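You operate a simulated robot arm through the tools that you are given. There is no shell and no other tool.

Carry out the task below with a simulated robot arm. There is one attempt and no reset: what you move stays moved.

JOB
Set the belt guide to 280 mm and both take-up knobs to 3.
Fine: isolator off first, on again last; clamp the guide again; leave the roller guide.

It is judged by the outcome, as a careful person would: the job done as asked, and still so three seconds after it is handed in. It fails if anything else is knocked over, pushed out of place, dropped, spilled or broken.

ROBOT AND FRAMES
A 7-joint arm with a fingered hand, fixed in place. Base frame: the origin is on the floor under the middle of its stand, x ahead of it, y to its left, z up. Units: mm, degrees, N and s.
It reaches about 1333 mm from its shoulder. Its first joint turns from -69.0 to 172.0 degrees. Payload 5 kg.
The TCP is the grasp point between the finger pads, 32 mm short of the fingertips. In the tool frame z runs along the fingers and y along their closing line. The gripper opens to 160 mm; its body begins 89 mm behind the TCP. The gripper is a hand of 3 fingers: y runs from the thumb to the fingers, the wrist lies at [0, 0, -252] in the tool frame.
Orientation is told as [roll, pitch, yaw] about the base's x, y, z axes, in that order, counted from this pose: with the fingers straight down and closing along the base's y, the tool's x points along the base's -x, its y along +y and its z along -z.

CONTROLS
- The arm moves only by the tool servo_tool. Its argument "rows" is a list of rows, each an object (a shift or turn left out is 0) with "xyz": the shift along the tool's x, y, z in units of 20 mm (1.0 is 20 mm), a list of three; "turn": the turn, a rotation vector about the tool's x, y, z in units of 5 degrees (1.0 is 5 degrees), a list of three. In form: [{"xyz": [tx, ty, tz], "turn": [wx, wy, wz]}, ...]. A call has 1 to 20 rows; each row shifts and turns the commanded pose from where the row before left it, along the tool's axes as they then stand. A call with a number of a shift or a turn outside -1 to 1 is refused whole. Each row takes 0.2 s and may step no farther than 50 mm and 8.6 degrees from the row before; otherwise, the whole call is refused. Where a pose cannot be reached the arm comes as near as it can. A force on the tool above 40 N (or 10 N above the force at the start of the call, whichever is more), or a blocked arm, ends the call early, and 0.2 s more pass. In this call time passes only in rows, and 0.2 s behind the last. It gives the time, the measured TCP pose, the force on the tool (base axes), the opening and the grip force at its end, in the units of the frame above (readings bear some noise), with the torque about the TCP (base axes, N m) and any sound that the robot's microphone picked up, and new pictures: "show" is both (left out), scene, wrist or none.
- Cameras (640 x 400 px; columns grow to the right, rows downward): "scene" is fixed at [401, -650.6, 1379.5]; the picture's right is [-1.00, -0.04, 0.00], its down [-0.03, 0.79, -0.61] and it looks along [0.03, -0.61, -0.79] (base axes); focal length 214 px, centre (320, 200). "wrist" rides on the gripper at [65, -4, -116] in the tool frame; the picture's right is [0.06, 1.00, 0.00], its down [-0.87, 0.05, -0.49] and it looks along [-0.49, 0.03, 0.87] (tool axes); focal length 261 px, centre (320, 200). There is no depth. A picture from a camera that has moved, and an enlarged one, comes with that camera's place and axes in the base frame and with its lens.
- slide_trunk(by): slides the trunk up (or, below 0, down) by that many mm; the arm rides with it, the base frame stays. It gives what a move gives, with no picture.
- finger_targets(finger1, finger2, thumb_bend): sets how far each is bent, from 0 (flat) to 1 (curled in); at 0.3 the hand is open as for a grip, at 0.7 the pads meet at the TCP. One left out holds its place. A second passes; each finger stops where it meets its share of the squeeze, and holds until it gets a number again. It is the only way to open and close the hand. It gives what a move gives, with no picture; readings hold the bend of each and the force on the fingers (four entries, about 0 where the hand has none), thumb and palm.
- close_up(camera, box): a new picture of the part [left, top, right, bottom] of that camera's present view, enlarged. No time passes.
- sign_off(): hands the job in; it is judged then, once.

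Places have to be worked out from the pictures, the camera data and where the tool is seen. Open the gripper and draw the arm clear of the work before you hand the job in, unless the task says otherwise.

The tools are called after "Call:" as a command line: name --argument value ..., lists and objects as JSON in quotes. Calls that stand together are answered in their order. servo_tool: Moves the arm, as the interface text tells. Its arguments: {"type":"object","properties":{"rows":{"type":"array"},"show":{"type":"string","enum":["both","scene","wrist","none"]}},"required":["rows"]} The other tools are called the same way: slide_trunk (by) moves the trunk up or down; finger_targets (finger1, finger2, thumb_bend) moves the fingers one by one; close_up (camera, box) takes an enlarged picture of a part of a camera's view; sign_off () hands the job in.

At the start:

```text
time_s: 0.0
ee_pos: [544.7, -430.2, 1195.4]
tcp_rot: [0.0, 0.0, 0.0]
contact_force: [-1.6, 0.2, 0.3]
moment: [-0.02, -0.01, 0.03]
finger_gap: 159.7
gripper_force: 0.1
shape: jaw
bend: [0.3, 0.3, 0.3]
finger forces: [0.0, 0.0, 0.0, 0.1, 0.0, 0.0]
trunk travel left (down, up): [-750.0, 190.0]
```

scene: 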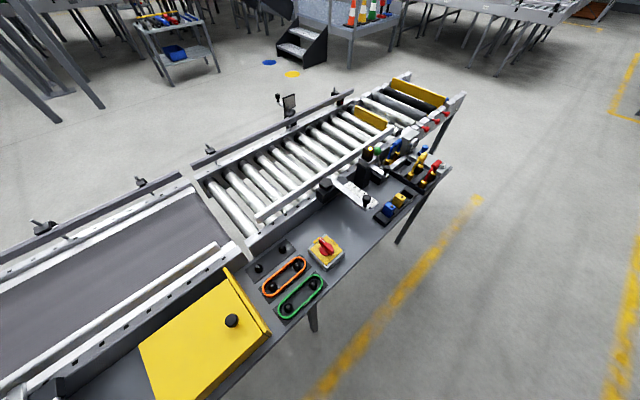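
wrist: 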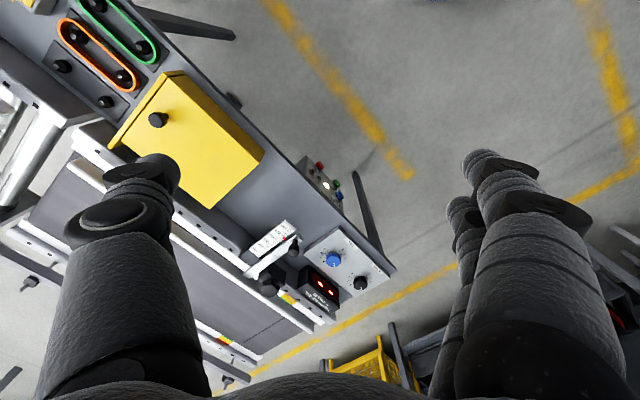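

The first pictures show a conveyor bench with an isolator, belts, a yellow cover, and knobs at the far end seen by the wrist camera. I'll look at enlarged parts before moving.

Call:
close_up --camera "scene" --box '[220, 200, 380, 300]'

Call:
close_up --camera "scene" --box '[320, 120, 480, 220]'

Call:
close_up --camera "wrist" --box '[220, 190, 400, 310]'

Call:
close_up --camera "wrist" --box '[0, 0, 280, 180]'

Call:
close_up --camera "scene" --box '[0, 220, 320, 400]'

```text
4.00 times, centred on (300, 250) of scene
camera zoom: at [401.0, -650.6, 1379.5], right [-1.0, -0.04, 0.0], down [-0.03, 0.79, -0.61], along [0.03, -0.61, -0.79], focal length 858 px, centre (400, 0)
```

zoom: 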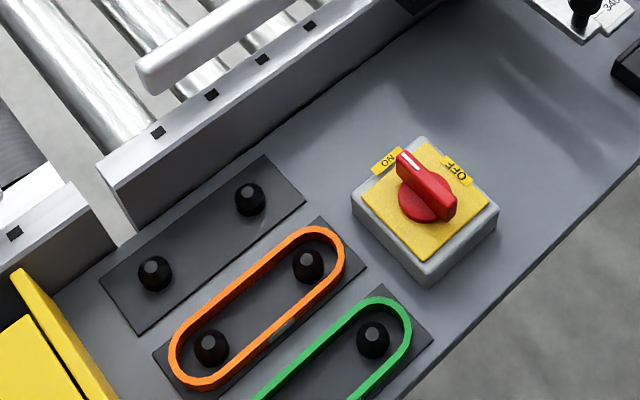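

```text
4.00 times, centred on (400, 170) of scene
camera zoom: at [401.0, -650.6, 1379.5], right [-1.0, -0.04, 0.0], down [-0.03, 0.79, -0.61], along [0.03, -0.61, -0.79], focal length 858 px, centre (0, 320)
```

zoom: 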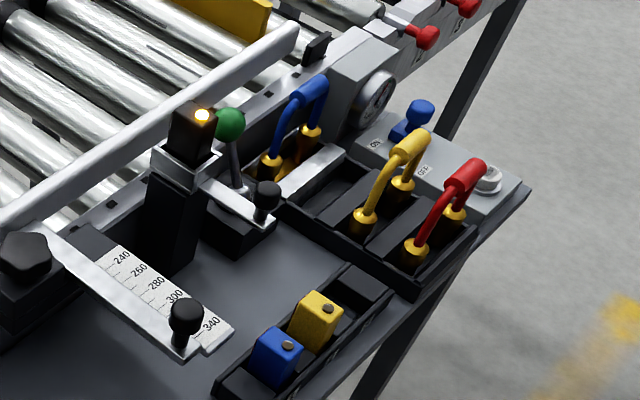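

```text
3.33 times, centred on (310, 250) of wrist
camera zoom: at [478.3, -434.0, 1313.6], right [-0.06, 1.0, 0.0], down [0.87, 0.05, 0.49], along [0.49, 0.03, -0.87], focal length 869 px, centre (353, 33)
```

zoom: 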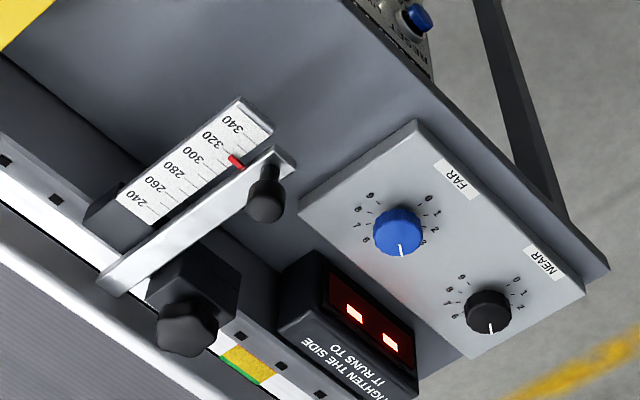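

```text
2.22 times, centred on (140, 90) of wrist
camera zoom: at [478.3, -434.0, 1313.6], right [-0.06, 1.0, 0.0], down [0.87, 0.05, 0.49], along [0.49, 0.03, -0.87], focal length 579 px, centre (720, 444)
```

zoom: 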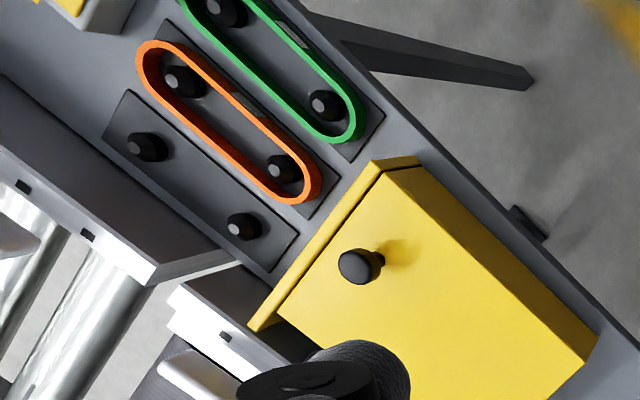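

```text
2.00 times, centred on (160, 310) of scene
camera zoom: at [401.0, -650.6, 1379.5], right [-1.0, -0.04, 0.0], down [-0.03, 0.79, -0.61], along [0.03, -0.61, -0.79], focal length 429 px, centre (640, -20)
```

zoom: 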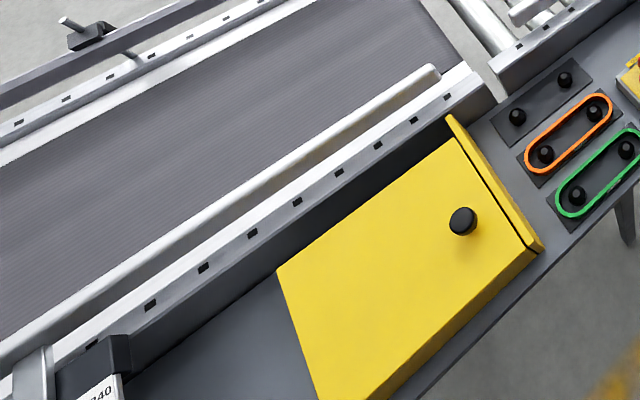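

The isolator (red handle on yellow, pointing to ON) looks to be near (398, -902), and the belt guide with its FAR/NEAR knobs near (900–1000, -300 to -520). I'll fly the hand at a safe height toward the isolator to look closer.

Call:
servo_tool --rows '[{"xyz": [0.3, -1, 0]}, {"xyz": [0.3, -1, 0]}, {"xyz": [0.3, -1, 0]}, {"xyz": [0.3, -1, 0]}, {"xyz": [0.3, -1, 0]}, {"xyz": [0.3, -1, 0]}, {"xyz": [0.3, -1, 0]}, {"xyz": [0.3, -1, 0]}, {"xyz": [0.3, -1, 0]}, {"xyz": [0.3, -1, 0]}, {"xyz": [0.3, -1, 0.2]}, {"xyz": [0.3, -1, 0.2]}, {"xyz": [0.3, -1, 0.2]}, {"xyz": [0.3, -1, 0.2]}, {"xyz": [0.3, -1, 0.2]}, {"xyz": [0.3, -1, 0.2]}, {"xyz": [0.3, -1, 0.2]}, {"xyz": [0.3, -1, 0.2]}, {"xyz": [0.3, -1, 0.2]}, {"xyz": [0.3, -1, 0.2]}]'

```text
time_s: 4.2
ee_pos: [424.2, -828.9, 1154.8]
tcp_rot: [0.1, 0.0, 0.0]
contact_force: [-0.1, -0.1, 0.8]
moment: [0.0, 0.02, -0.02]
finger_gap: 159.9
gripper_force: 0.0
shape: jaw
bend: [0.3, 0.3, 0.3]
finger forces: [0.0, 0.0, 0.0, 0.0, 0.0, 0.0]
trunk travel left (down, up): [-750.0, 190.0]
camera wrist: at [358.0, -834.2, 1273.4], right [-0.06, 1.0, 0.0], down [0.87, 0.05, 0.49], along [0.49, 0.03, -0.87], focal length 261 px, centre (320, 200)
```

scene: 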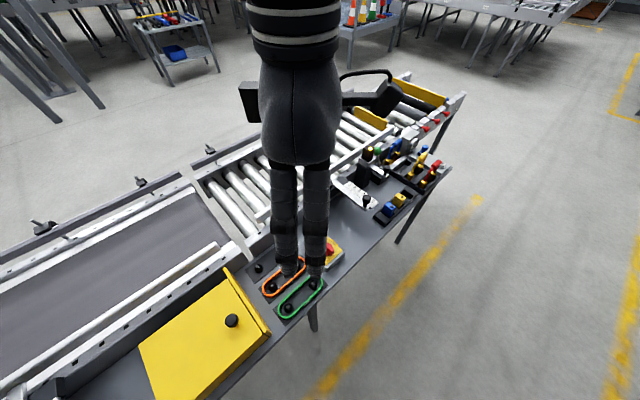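
wrist: 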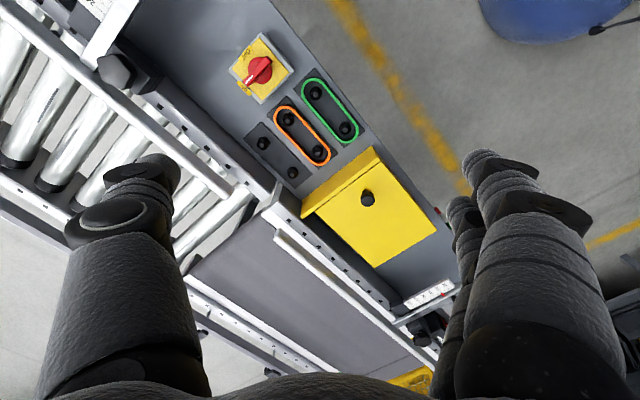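

Triangulating from the three views puts the cover knob at about (600, -723, 825), belt pegs top near z 740, and the isolator handle near (395, -945, 740). I'll go above the isolator, lower a bit and yaw -45° to align with the bench.

Call:
servo_tool --rows '[{"xyz": [0.2, -0.8, 0.8], "turn": [0, 0, 1]}, {"xyz": [0.2, -0.8, 0.8], "turn": [0, 0, 1]}, {"xyz": [0.2, -0.7, 0.8], "turn": [0, 0, 1]}, {"xyz": [0.0, -0.7, 0.8], "turn": [0, 0, 1]}, {"xyz": [0.0, -0.6, 0.8], "turn": [0, 0, 1]}, {"xyz": [0, -0.6, 0.8], "turn": [0, 0, 1]}, {"xyz": [0, -0.5, 0.8], "turn": [0, 0, 1]}, {"xyz": [0, -0.5, 0.8], "turn": [0, 0, 1]}, {"xyz": [0, 0, 0.8], "turn": [0, 0, 1]}]'

```text
time_s: 6.2
ee_pos: [383.6, -927.2, 1010.8]
tcp_rot: [0.0, 0.1, -45.1]
contact_force: [-0.4, -0.1, -0.5]
moment: [-0.02, 0.04, 0.0]
finger_gap: 159.8
gripper_force: 0.1
shape: jaw
bend: [0.3, 0.3, 0.3]
finger forces: [0.1, 0.0, 0.0, 0.0, 0.1, 0.0]
trunk travel left (down, up): [-750.0, 190.0]
camera wrist: at [335.0, -884.2, 1128.8], right [0.66, 0.75, 0.0], down [0.65, -0.58, 0.49], along [0.37, -0.32, -0.87], focal length 261 px, centre (320, 200)
```

scene: 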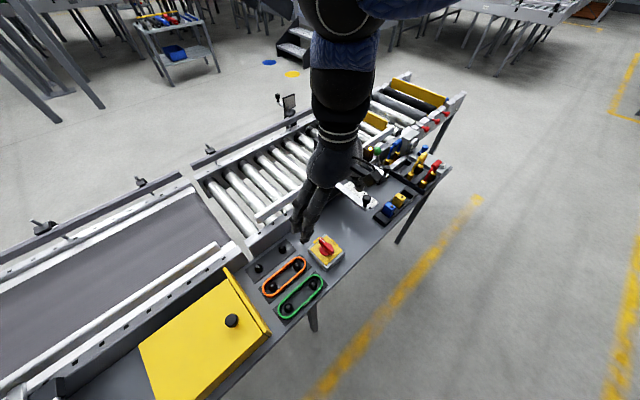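
wrist: 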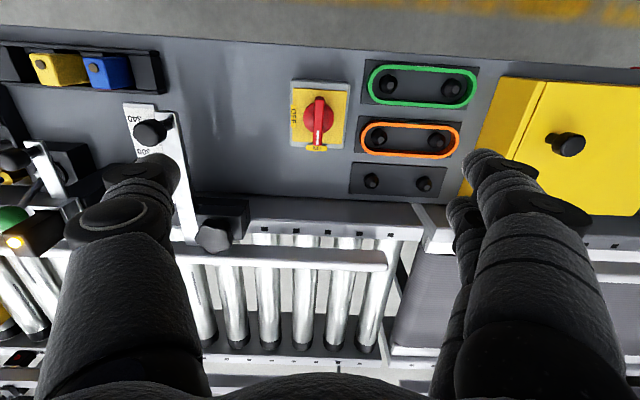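

The hand is now aligned roughly with the bench, and the isolator appears upright in the wrist view. I'll zoom in on it and its surroundings.

Call:
close_up --camera "wrist" --box '[260, 60, 380, 170]'

Call:
close_up --camera "wrist" --box '[0, 30, 240, 190]'

Call:
close_up --camera "scene" --box '[280, 180, 380, 280]'

```text
3.64 times, centred on (320, 115) of wrist
camera zoom: at [335.0, -884.2, 1128.8], right [0.66, 0.75, 0.0], down [0.65, -0.58, 0.49], along [0.37, -0.32, -0.87], focal length 948 px, centre (320, 509)
```

zoom: 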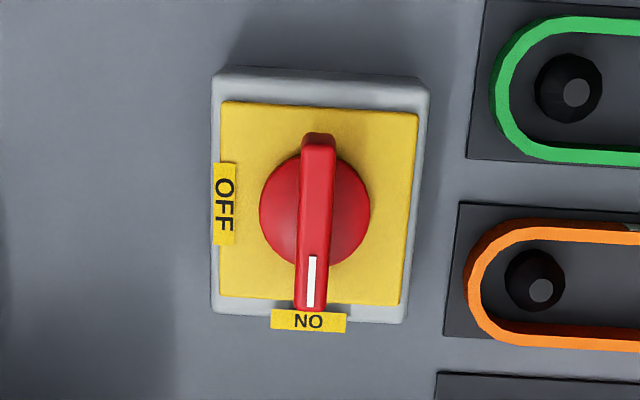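

```text
2.50 times, centred on (120, 110) of wrist
camera zoom: at [335.0, -884.2, 1128.8], right [0.66, 0.75, 0.0], down [0.65, -0.58, 0.49], along [0.37, -0.32, -0.87], focal length 652 px, centre (820, 425)
```

zoom: 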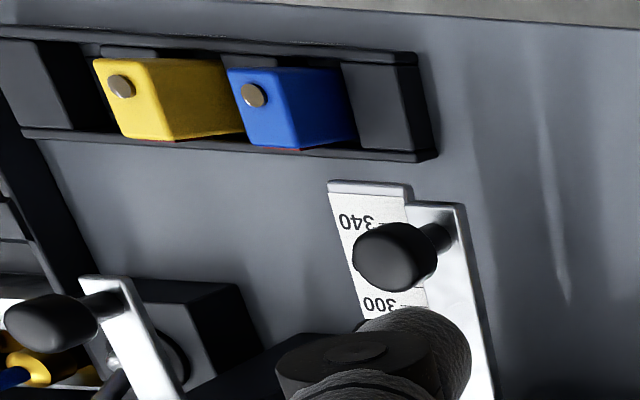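

```text
4.00 times, centred on (330, 230) of scene
camera zoom: at [401.0, -650.6, 1379.5], right [-1.0, -0.04, 0.0], down [-0.03, 0.79, -0.61], along [0.03, -0.61, -0.79], focal length 858 px, centre (280, 80)
```

zoom: 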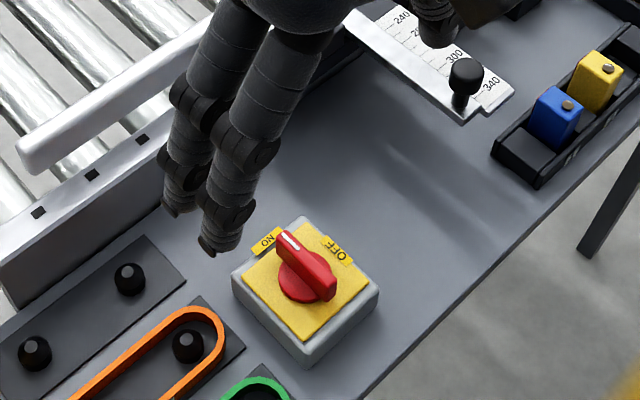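

The handle points at ON (away from the robot) and OFF lies to the roller side, so a clockwise quarter turn (positive tool-z) will switch it off. I'll partly close the fingers at this height so they clear the belt pegs, then check the picture.

Call:
finger_targets --finger1 0.52 --finger2 0.52 --thumb_bend 0.52

Call:
servo_tool --rows '[{"xyz": [-0.4, 0, 1]}, {"xyz": [-0.35, 0.05, 1]}, {"xyz": [0, 0, 1]}, {"xyz": [0, 0, 1]}, {"xyz": [0, 0, 1]}, {"xyz": [0, 0, 1]}]'

```text
time_s: 7.2
ee_pos: [384.6, -928.0, 1012.5]
tcp_rot: [-0.1, 0.0, -45.0]
contact_force: [-0.5, 0.0, -0.8]
moment: [-0.02, 0.03, 0.03]
finger_gap: 79.8
gripper_force: 0.1
shape: fingers
bend: [0.52, 0.52, 0.52]
finger forces: [0.0, 0.0, 0.0, 0.1, 0.0, 0.0]
trunk travel left (down, up): [-750.0, 190.0]
```

```text
time_s: 8.6
ee_pos: [397.0, -936.4, 892.8]
tcp_rot: [0.0, -0.1, -45.2]
contact_force: [0.0, 0.2, 0.5]
moment: [0.0, 0.01, -0.04]
finger_gap: 79.8
gripper_force: 0.1
shape: fingers
bend: [0.52, 0.52, 0.52]
finger forces: [0.0, 0.0, 0.0, 0.0, 0.0, 0.1]
trunk travel left (down, up): [-750.0, 190.0]
camera wrist: at [346.3, -893.5, 1009.2], right [0.66, 0.75, 0.0], down [0.65, -0.58, 0.49], along [0.37, -0.32, -0.87], focal length 261 px, centre (320, 200)
```

scene: 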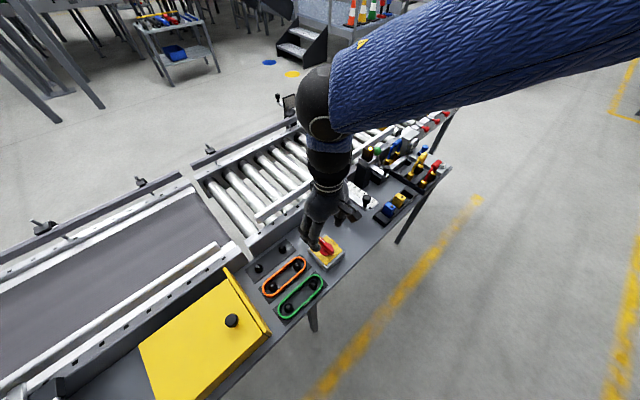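
wrist: 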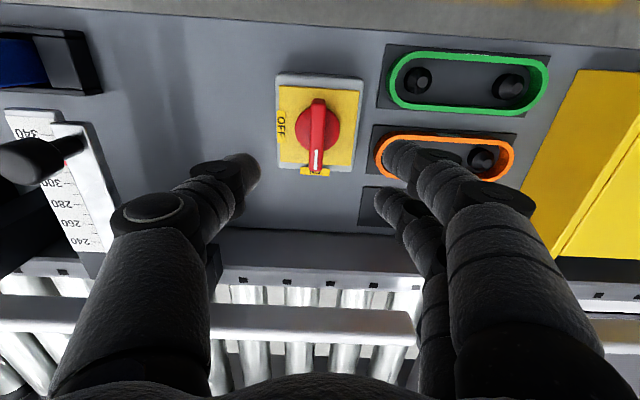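

The handle sits just ahead of the fingers in the wrist view; lateral estimate about (394, -937). I'll zoom into both views to judge finger height relative to the handle.

Call:
close_up --camera "scene" --box '[280, 200, 380, 280]'

Call:
close_up --camera "wrist" --box '[220, 50, 420, 200]'

```text
5.00 times, centred on (330, 240) of scene
camera zoom: at [401.0, -650.6, 1379.5], right [-1.0, -0.04, 0.0], down [-0.03, 0.79, -0.61], along [0.03, -0.61, -0.79], focal length 1072 px, centre (270, 0)
```

zoom: 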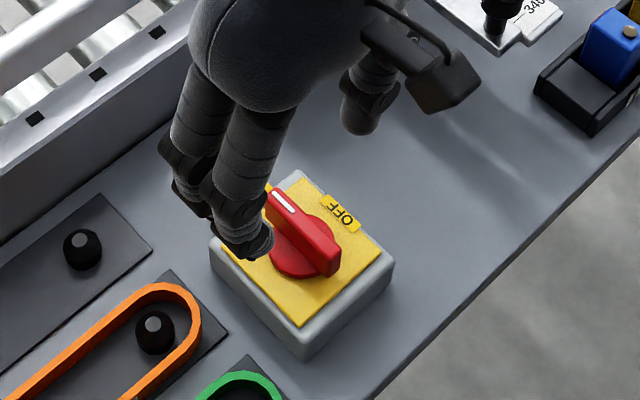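

```text
2.67 times, centred on (320, 125) of wrist
camera zoom: at [346.3, -893.5, 1009.2], right [0.66, 0.75, 0.0], down [0.65, -0.58, 0.49], along [0.37, -0.32, -0.87], focal length 695 px, centre (320, 400)
```

zoom: 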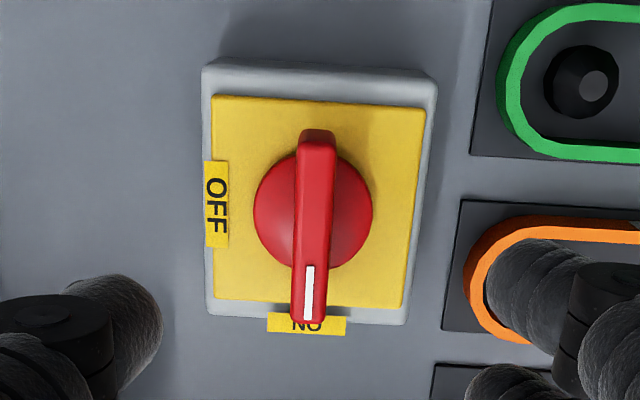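

The handle bar lies exactly along the tool's x, so thumb and fingers straddle it properly. I estimate bar top at z ≈ 775–790; I'll lower to TCP z ≈ 832 with a small sideways correction and look again.

Call:
servo_tool --rows '[{"xyz": [0.12, -0.12, 1]}, {"xyz": [0, 0, 1]}, {"xyz": [0, 0, 1]}]'

Call:
close_up --camera "scene" --box '[290, 210, 370, 280]'

Call:
close_up --camera "wrist" --box '[220, 50, 420, 200]'

```text
time_s: 9.4
ee_pos: [394.6, -937.3, 832.1]
tcp_rot: [0.0, 0.0, -44.9]
contact_force: [-0.5, -0.2, -0.2]
moment: [0.04, 0.03, -0.01]
finger_gap: 79.5
gripper_force: 0.0
shape: fingers
bend: [0.52, 0.52, 0.52]
finger forces: [0.0, 0.0, 0.1, 0.0, 0.0, 0.0]
trunk travel left (down, up): [-750.0, 190.0]
camera wrist: at [344.5, -893.9, 949.6], right [0.66, 0.75, 0.0], down [0.65, -0.58, 0.49], along [0.37, -0.32, -0.87], focal length 261 px, centre (320, 200)
```

scene: 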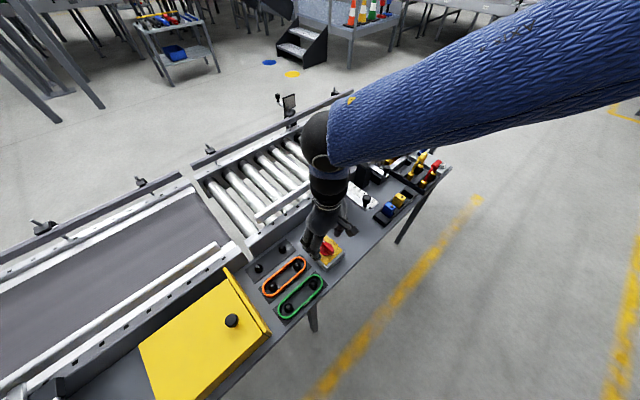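
wrist: 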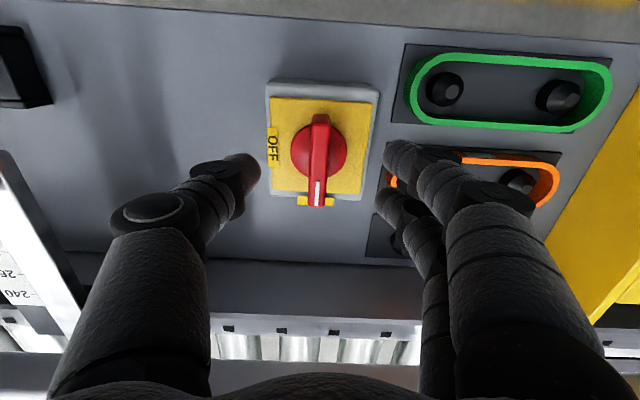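

```text
5.71 times, centred on (330, 245) of scene
camera zoom: at [401.0, -650.6, 1379.5], right [-1.0, -0.04, 0.0], down [-0.03, 0.79, -0.61], along [0.03, -0.61, -0.79], focal length 1226 px, centre (263, -57)
```

zoom: 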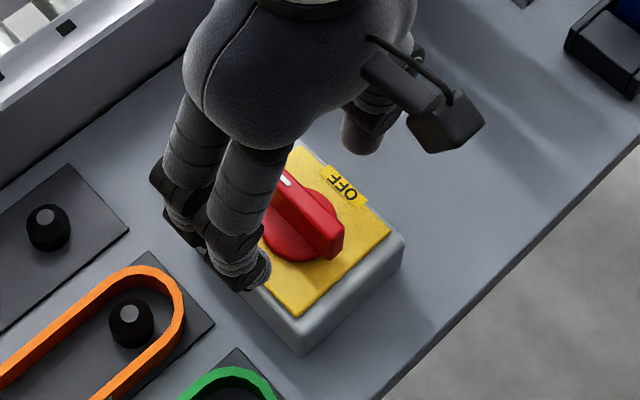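

```text
2.67 times, centred on (320, 125) of wrist
camera zoom: at [344.5, -893.9, 949.6], right [0.66, 0.75, 0.0], down [0.65, -0.58, 0.49], along [0.37, -0.32, -0.87], focal length 695 px, centre (320, 400)
```

zoom: 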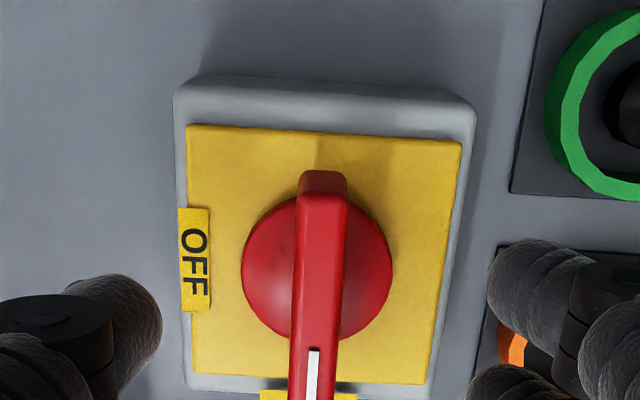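

Size growth of the plate between views puts the isolator plate near z ≈ 765 and bar top near 788; the bar is centred between thumb and fingers. I'll lower 24 mm more with a 3 mm shift and check forces.

Call:
servo_tool --rows '[{"xyz": [0.15, -0.03, 0.6]}, {"xyz": [0, 0, 0.6]}]'

Call:
close_up --camera "scene" --box '[290, 210, 370, 280]'

```text
time_s: 10.0
ee_pos: [390.0, -935.5, 807.0]
tcp_rot: [0.0, 0.0, -45.1]
contact_force: [-0.5, -0.1, 0.2]
moment: [0.01, 0.03, -0.03]
finger_gap: 79.9
gripper_force: 0.1
shape: fingers
bend: [0.52, 0.52, 0.52]
finger forces: [0.0, 0.0, 0.1, 0.1, 0.0, 0.0]
trunk travel left (down, up): [-750.0, 190.0]
camera wrist: at [340.9, -892.1, 925.9], right [0.66, 0.75, 0.0], down [0.65, -0.58, 0.49], along [0.37, -0.32, -0.87], focal length 261 px, centre (320, 200)
```

scene: 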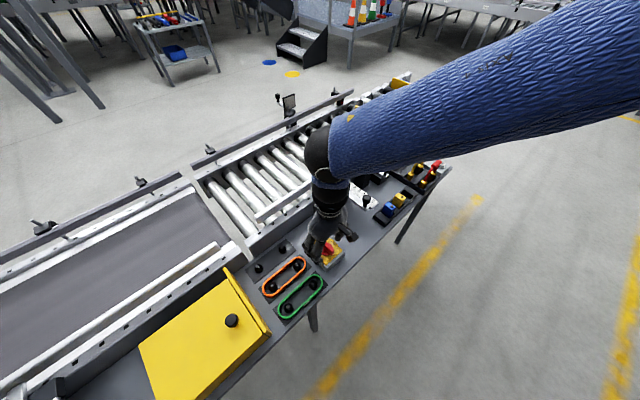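
wrist: 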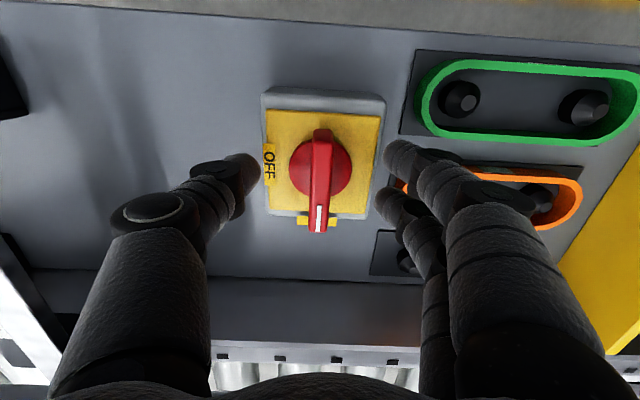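

```text
5.71 times, centred on (330, 245) of scene
camera zoom: at [401.0, -650.6, 1379.5], right [-1.0, -0.04, 0.0], down [-0.03, 0.79, -0.61], along [0.03, -0.61, -0.79], focal length 1226 px, centre (263, -57)
```

zoom: 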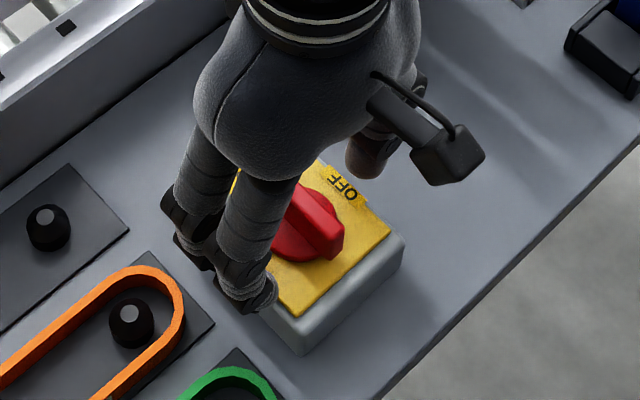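

The tips straddle the bar with no contact. I'll close thumb and fingers onto the red bar now and read the forces.

Call:
finger_targets --finger1 0.7 --finger2 0.7 --thumb_bend 0.7

Call:
close_up --camera "wrist" --box '[220, 80, 420, 230]'

Call:
close_up --camera "scene" --box '[290, 210, 370, 280]'

```text
time_s: 11.0
ee_pos: [390.8, -934.3, 809.4]
tcp_rot: [0.0, 0.0, -45.0]
contact_force: [-0.7, 1.2, -0.3]
moment: [0.02, 0.01, 0.02]
finger_gap: 19.4
gripper_force: 5.1
shape: fingers
bend: [0.68, 0.68, 0.69]
finger forces: [2.5, 2.5, 0.0, 0.0, 4.1, 0.0]
trunk travel left (down, up): [-750.0, 190.0]
```

```text
2.67 times, centred on (320, 155) of wrist
camera zoom: at [340.9, -891.7, 926.5], right [0.66, 0.75, 0.0], down [0.65, -0.58, 0.49], along [0.37, -0.33, -0.87], focal length 695 px, centre (320, 320)
```

zoom: 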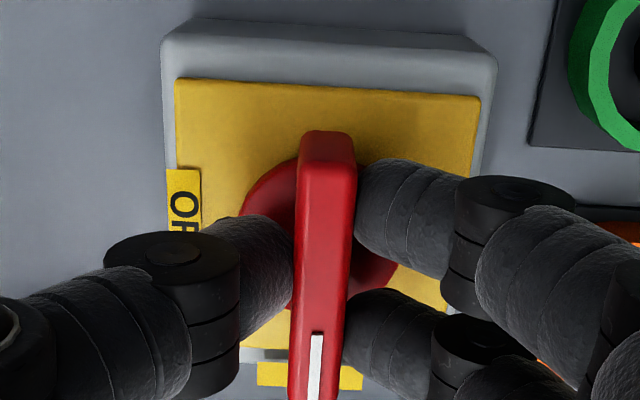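

```text
5.71 times, centred on (330, 245) of scene
camera zoom: at [401.0, -650.6, 1379.5], right [-1.0, -0.04, 0.0], down [-0.03, 0.79, -0.61], along [0.03, -0.61, -0.79], focal length 1226 px, centre (263, -57)
```

zoom: 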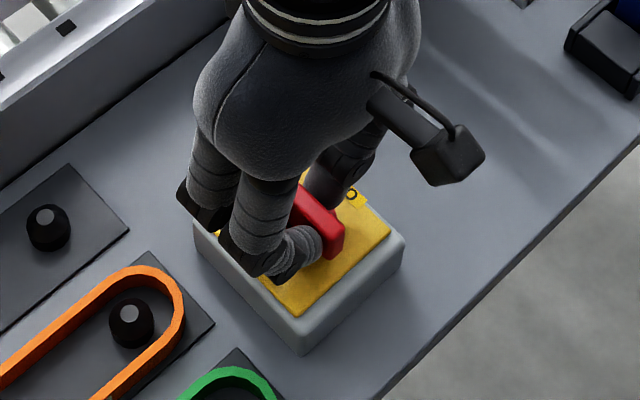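

Thumb and both fingers hold the red bar (about 5 N). I'll begin the clockwise turn, 30° first, to see that the handle follows.

Call:
servo_tool --rows '[{"turn": [0, 0, 1]}, {"turn": [0, 0, 1]}, {"turn": [0, 0, 1]}, {"turn": [0, 0, 1]}, {"turn": [0, 0, 1]}, {"turn": [0, 0, 1]}]'

```text
time_s: 12.4
ee_pos: [391.2, -934.0, 807.5]
tcp_rot: [0.0, 0.0, -75.1]
contact_force: [2.0, 6.2, 6.2]
moment: [0.11, -0.16, 0.7]
finger_gap: 17.5
gripper_force: 15.2
shape: fingers
bend: [0.7, 0.66, 0.69]
finger forces: [0.0, 18.3, 0.0, 0.1, 12.5, 0.0]
trunk travel left (down, up): [-750.0, 190.0]
camera wrist: at [368.9, -872.4, 926.4], right [0.95, 0.32, 0.0], down [0.28, -0.83, 0.49], along [0.16, -0.47, -0.87], focal length 261 px, centre (320, 200)
```

scene: 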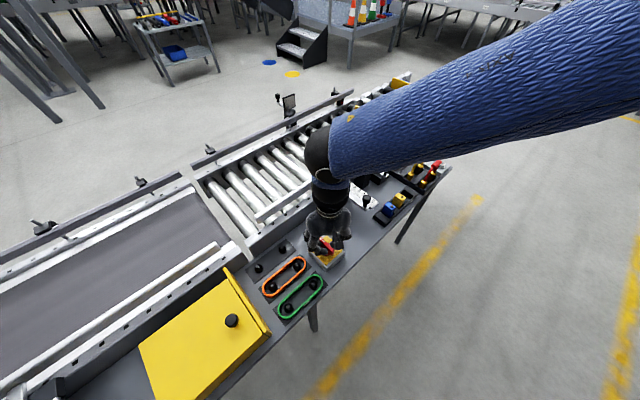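
wrist: 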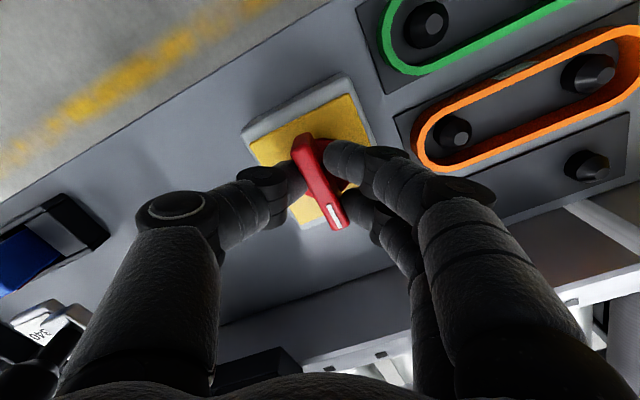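

The bar has only turned a few degrees while finger 2 and the thumb now push on it as a couple (0.7 N·m). I'll keep turning and watch whether it breaks free of its detent.

Call:
servo_tool --rows '[{"turn": [0, 0, 1]}, {"turn": [0, 0, 1]}, {"turn": [0, 0, 1]}, {"turn": [0, 0, 1]}]'

Call:
close_up --camera "wrist" --box '[220, 80, 420, 240]'

```text
time_s: 13.4
ee_pos: [389.2, -937.7, 807.9]
tcp_rot: [-0.1, -0.1, -95.2]
contact_force: [6.2, 0.2, 12.0]
moment: [-0.03, -0.31, 0.53]
finger_gap: 20.1
gripper_force: 12.5
shape: fingers
bend: [0.7, 0.6, 0.68]
finger forces: [0.0, 14.6, 0.1, 0.0, 10.1, 0.0]
trunk travel left (down, up): [-750.0, 190.0]
camera wrist: at [391.1, -871.4, 925.9], right [1.0, -0.03, 0.0], down [-0.03, -0.87, 0.49], along [-0.01, -0.49, -0.87], focal length 261 px, centre (320, 200)
```

scene: 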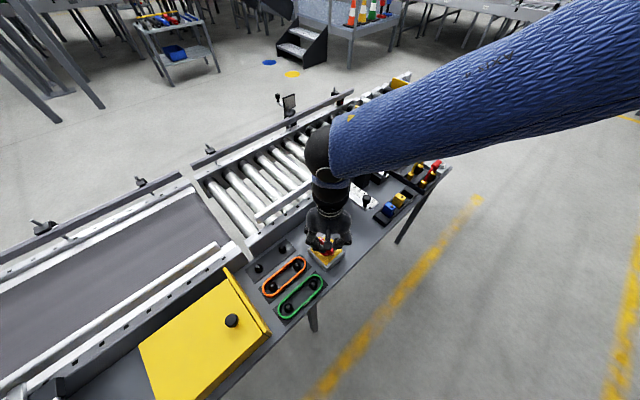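
wrist: 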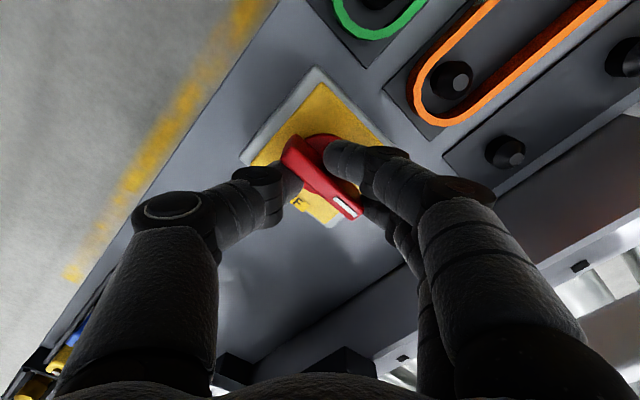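

```text
2.50 times, centred on (320, 160) of wrist
camera zoom: at [391.1, -871.4, 925.9], right [1.0, -0.03, 0.0], down [-0.03, -0.87, 0.49], along [-0.01, -0.49, -0.87], focal length 652 px, centre (320, 300)
```

zoom: 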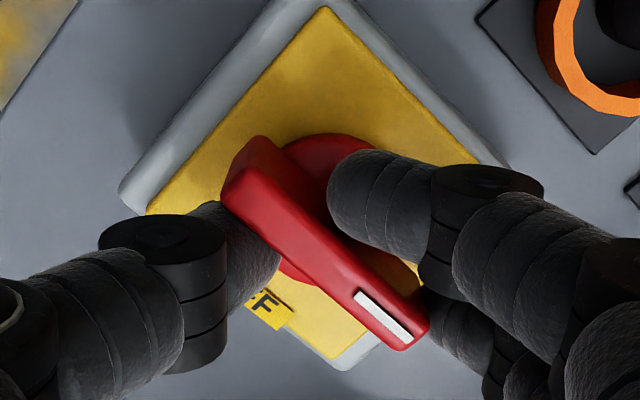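

The bar is still exactly at ON: finger 2 just gets bent back at about 15 N. The fingers should be much stiffer sideways, so I'll use finger 1 and the thumb as a rigid couple on opposite sides of the bar's ends and open finger 2 out of the way.

Call:
finger_targets --finger1 0.63 --finger2 0.45 --thumb_bend 0.63

Call:
close_up --camera "wrist" --box '[220, 80, 420, 240]'

```text
time_s: 14.4
ee_pos: [389.5, -936.4, 807.3]
tcp_rot: [0.1, 0.0, -95.0]
contact_force: [-1.0, 0.1, 0.0]
moment: [0.02, 0.02, 0.02]
finger_gap: 35.8
gripper_force: 0.8
shape: fingers
bend: [0.63, 0.45, 0.63]
finger forces: [0.0, 0.0, 0.0, 0.1, 0.6, 0.1]
trunk travel left (down, up): [-750.0, 190.0]
```

```text
2.50 times, centred on (320, 160) of wrist
camera zoom: at [390.7, -870.1, 925.3], right [1.0, -0.03, 0.0], down [-0.02, -0.87, 0.49], along [-0.01, -0.49, -0.87], focal length 652 px, centre (320, 300)
```

zoom: 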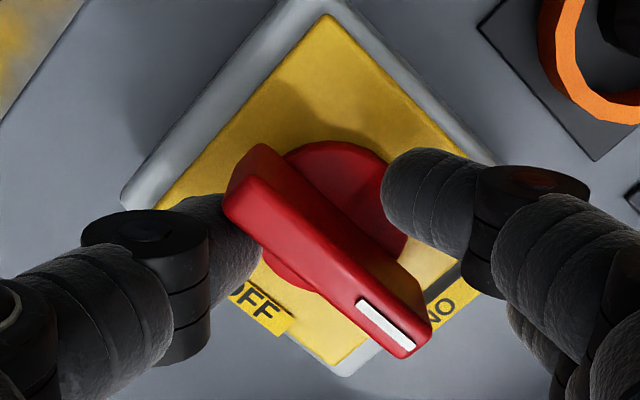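

Finger 1 and thumb now flank opposite sides of the bar. I'll shift about 4 mm to centre the couple on the pivot and turn 25° clockwise so they push the ends sideways.

Call:
servo_tool --rows '[{"xyz": [-0.2, 0.05, 0]}, {"turn": [0, 0, 1]}, {"turn": [0, 0, 1]}, {"turn": [0, 0, 1]}, {"turn": [0, 0, 1]}, {"turn": [0, 0, 1]}]'

Call:
close_up --camera "wrist" --box '[220, 80, 420, 240]'

```text
time_s: 15.8
ee_pos: [388.0, -941.2, 806.4]
tcp_rot: [0.0, 0.0, -120.2]
contact_force: [-12.2, -18.4, -1.1]
moment: [-0.48, 0.33, 1.09]
finger_gap: 37.0
gripper_force: 21.7
shape: fingers
bend: [0.63, 0.45, 0.63]
finger forces: [10.9, 0.0, 0.0, 0.0, 32.5, 0.1]
trunk travel left (down, up): [-750.0, 190.0]
camera wrist: at [416.3, -883.5, 925.0], right [0.89, -0.45, 0.0], down [-0.39, -0.78, 0.49], along [-0.22, -0.44, -0.87], focal length 261 px, centre (320, 200)
```

scene: 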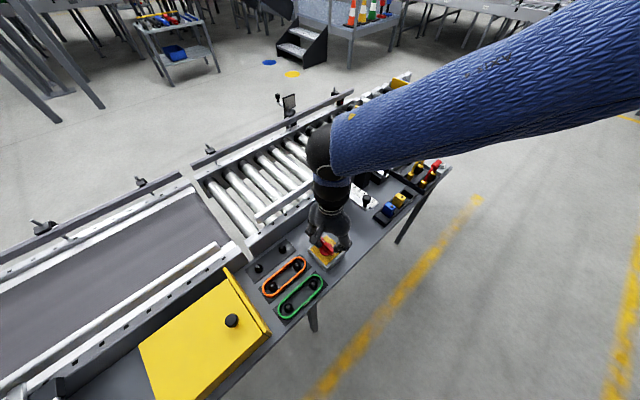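
wrist: 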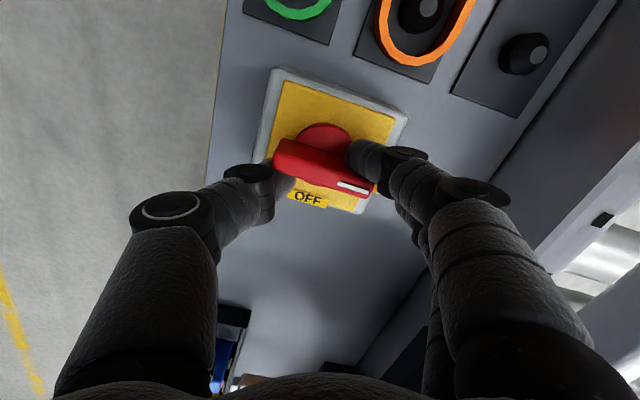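

```text
2.50 times, centred on (320, 160) of wrist
camera zoom: at [416.3, -883.5, 925.0], right [0.89, -0.45, 0.0], down [-0.39, -0.78, 0.49], along [-0.22, -0.44, -0.87], focal length 652 px, centre (320, 300)
```

zoom: 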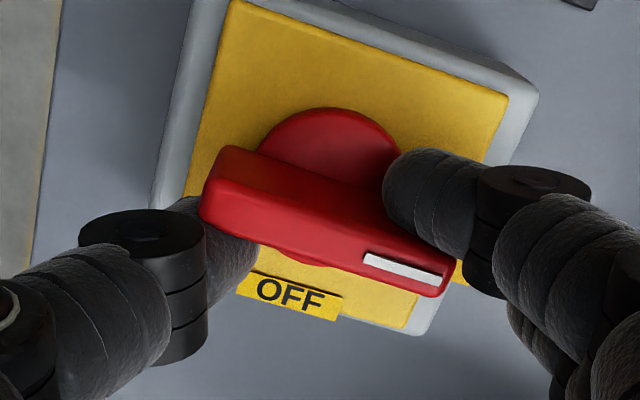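

Now the couple bites: 1.1 N·m, the bar has started to move a few degrees, and the thumb carries more load than finger 1. I'll shift 2–3 mm to balance the couple and keep turning.

Call:
servo_tool --rows '[{"xyz": [-0.12, 0, 0]}, {"turn": [0, 0, 0.8]}, {"turn": [0, 0, 0.8]}, {"turn": [0, 0, 0.8]}]'

Call:
close_up --camera "wrist" --box '[220, 80, 420, 240]'

```text
time_s: 16.8
ee_pos: [387.5, -940.9, 807.2]
tcp_rot: [0.0, 0.1, -131.8]
contact_force: [-22.3, -17.5, 4.0]
moment: [0.1, 0.21, 8.75]
finger_gap: 38.5
gripper_force: 167.7
shape: fingers
bend: [0.63, 0.45, 0.63]
finger forces: [153.6, 0.0, 0.0, 0.1, 182.0, 0.0]
trunk travel left (down, up): [-750.0, 190.0]
camera wrist: at [426.8, -891.0, 925.1], right [0.78, -0.62, 0.0], down [-0.54, -0.68, 0.49], along [-0.3, -0.38, -0.87], focal length 261 px, centre (320, 200)
```

scene: 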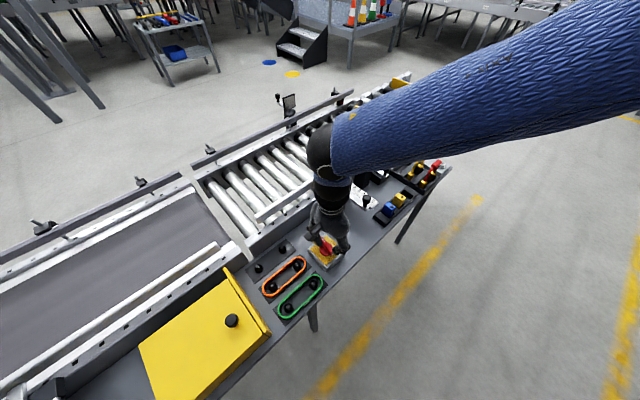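
wrist: 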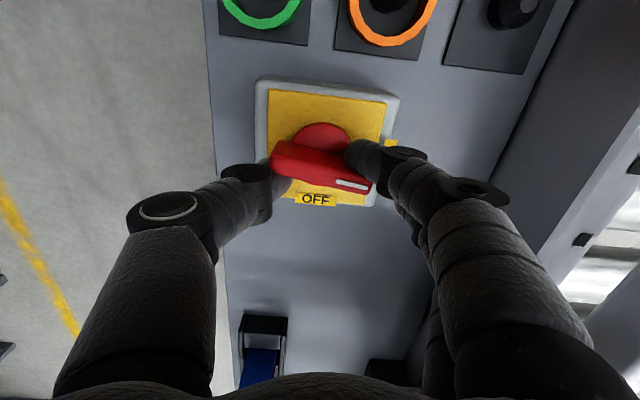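

```text
2.50 times, centred on (320, 160) of wrist
camera zoom: at [426.8, -891.0, 925.1], right [0.78, -0.62, 0.0], down [-0.54, -0.68, 0.49], along [-0.3, -0.38, -0.87], focal length 652 px, centre (320, 300)
```

zoom: 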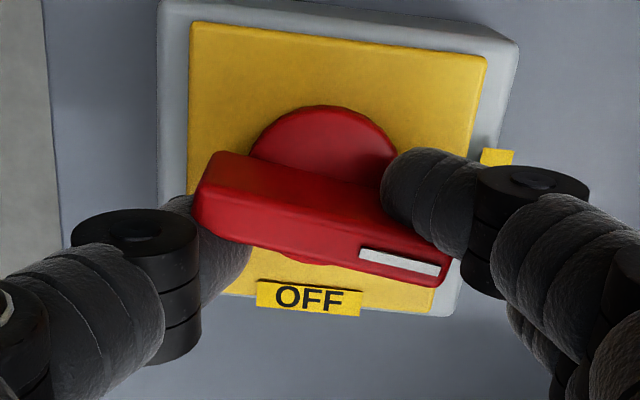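

That torque (8.75 N·m, 150+ N on the fingers) is far too high, so the handle is against something rather than just stiff. I'll back off the turn at once and inspect.

Call:
servo_tool --rows '[{"turn": [0, 0, -1]}, {"turn": [0, 0, -1]}, {"turn": [0, 0, -1]}, {"turn": [0, 0, -1]}]'

Call:
close_up --camera "wrist" --box '[220, 80, 420, 240]'

```text
time_s: 17.8
ee_pos: [391.0, -941.3, 807.9]
tcp_rot: [0.1, 0.1, -111.9]
contact_force: [-8.1, -10.8, 2.2]
moment: [-0.24, 0.28, 0.33]
finger_gap: 38.0
gripper_force: 6.2
shape: fingers
bend: [0.63, 0.45, 0.63]
finger forces: [0.0, 0.0, 0.0, 0.0, 12.8, 0.0]
trunk travel left (down, up): [-750.0, 190.0]
camera wrist: at [410.2, -878.9, 925.1], right [0.95, -0.31, 0.0], down [-0.28, -0.83, 0.49], along [-0.15, -0.47, -0.87], focal length 261 px, centre (320, 200)
```

scene: 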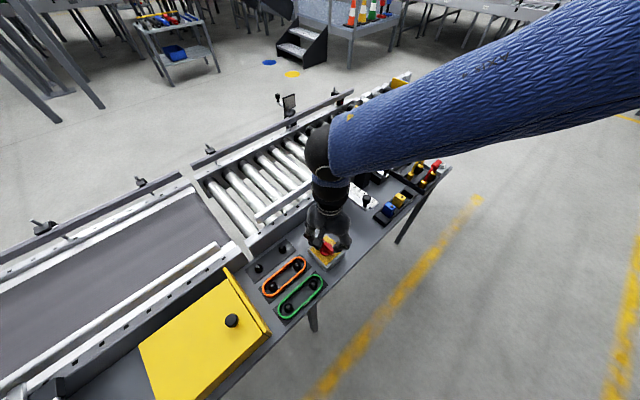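
wrist: 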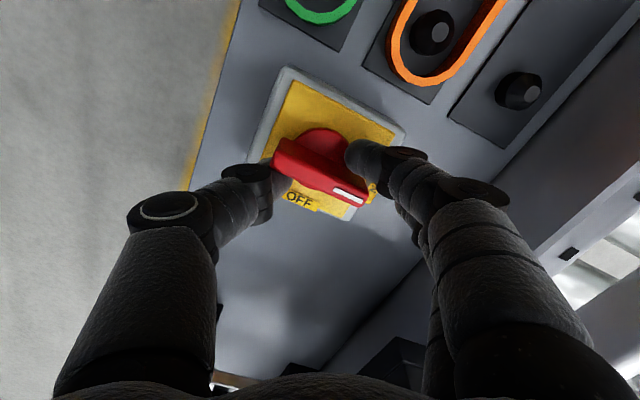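

```text
2.50 times, centred on (320, 160) of wrist
camera zoom: at [410.2, -878.9, 925.1], right [0.95, -0.31, 0.0], down [-0.28, -0.83, 0.49], along [-0.15, -0.47, -0.87], focal length 652 px, centre (320, 300)
```

zoom: 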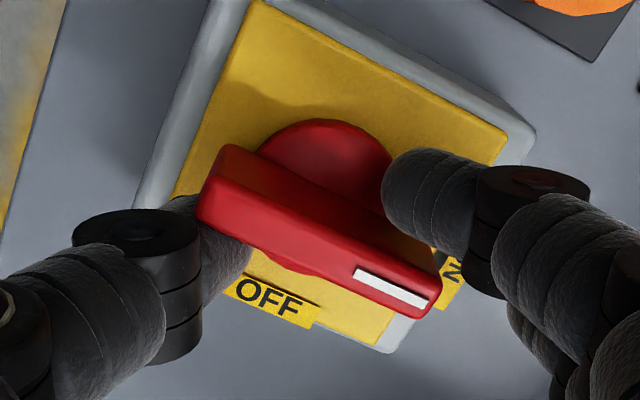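

The bar sprang back to ON, so it was flexing a stop, not a detent. I'll open, rise clear, turn back, and study the isolator and other panels for markings.

Call:
finger_targets --finger1 0.5 --finger2 0.5 --thumb_bend 0.5

Call:
servo_tool --rows '[{"xyz": [0, 0, -1]}, {"xyz": [0, 0, -1]}, {"xyz": [0, 0, -1], "turn": [0, 0, -1]}, {"xyz": [0, 0, -1], "turn": [0, 0, -1]}, {"turn": [0, 0, -1]}, {"turn": [0, 0, -1]}, {"turn": [0, 0, -1]}, {"turn": [0, 0, -1]}, {"turn": [0, 0, -1]}, {"turn": [0, 0, -1]}, {"turn": [0, 0, -1]}, {"turn": [0, 0, -1]}, {"turn": [0, 0, -1]}, {"turn": [0, 0, -1]}]'

Call:
close_up --camera "wrist" --box '[240, 60, 400, 200]'

Call:
close_up --camera "scene" --box '[290, 210, 370, 280]'

```text
time_s: 18.8
ee_pos: [390.5, -942.2, 807.5]
tcp_rot: [0.0, 0.0, -112.1]
contact_force: [0.1, -0.2, -0.3]
moment: [-0.01, 0.02, -0.02]
finger_gap: 86.6
gripper_force: 0.1
shape: fingers
bend: [0.5, 0.5, 0.5]
finger forces: [0.0, 0.1, 0.1, 0.0, 0.0, 0.0]
trunk travel left (down, up): [-750.0, 190.0]
```

```text
time_s: 21.8
ee_pos: [389.8, -941.4, 886.0]
tcp_rot: [0.0, 0.0, -51.8]
contact_force: [0.2, 0.4, 0.1]
moment: [-0.05, -0.02, 0.0]
finger_gap: 86.6
gripper_force: 0.0
shape: fingers
bend: [0.5, 0.5, 0.5]
finger forces: [0.0, 0.1, 0.0, 0.0, 0.1, 0.1]
trunk travel left (down, up): [-750.0, 190.0]
camera wrist: at [344.6, -892.9, 1004.9], right [0.75, 0.66, 0.0], down [0.58, -0.65, 0.49], along [0.33, -0.37, -0.87], focal length 261 px, centre (320, 200)
```

scene: 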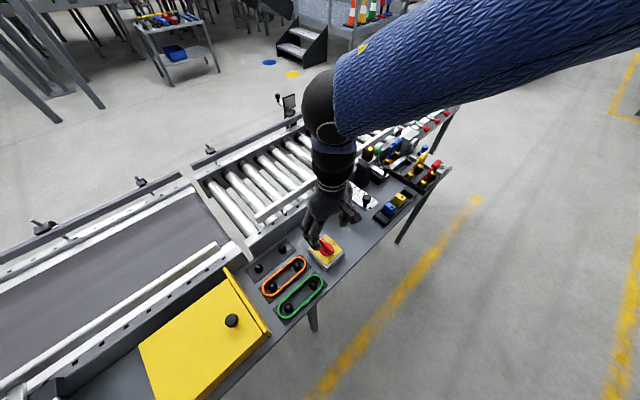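
wrist: 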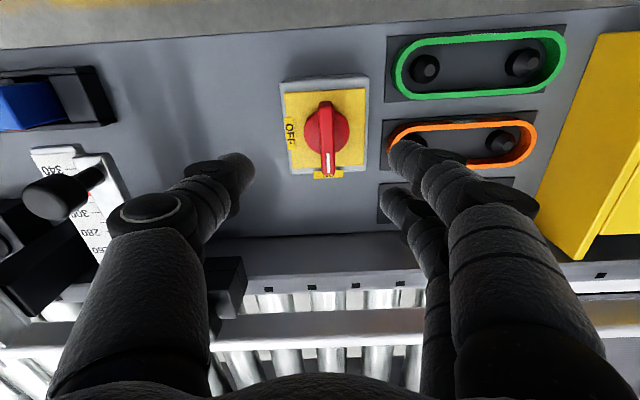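

```text
2.86 times, centred on (320, 130) of wrist
camera zoom: at [344.6, -892.9, 1004.9], right [0.75, 0.66, 0.0], down [0.58, -0.65, 0.49], along [0.33, -0.37, -0.87], focal length 745 px, centre (320, 400)
```

zoom: 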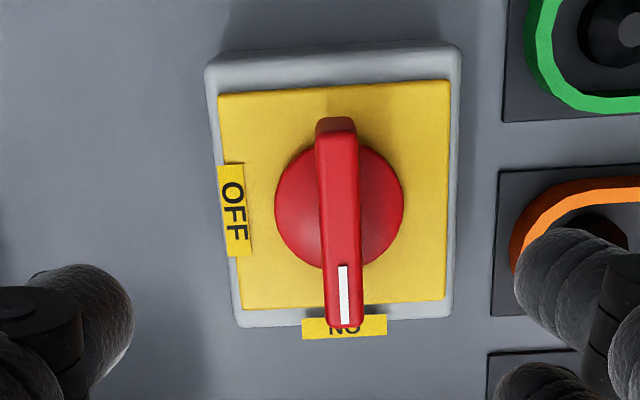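

```text
5.71 times, centred on (330, 245) of scene
camera zoom: at [401.0, -650.6, 1379.5], right [-1.0, -0.04, 0.0], down [-0.03, 0.79, -0.61], along [0.03, -0.61, -0.79], focal length 1226 px, centre (263, -57)
```

zoom: 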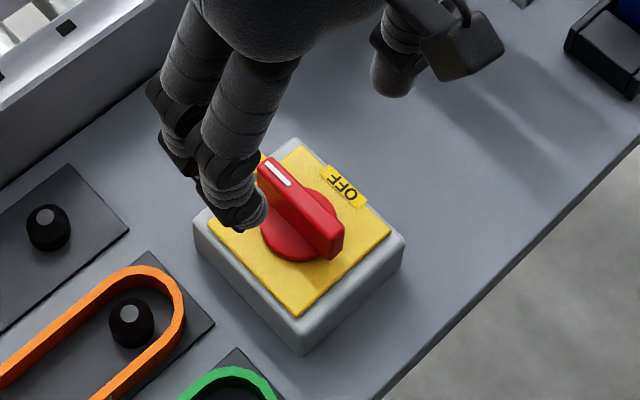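

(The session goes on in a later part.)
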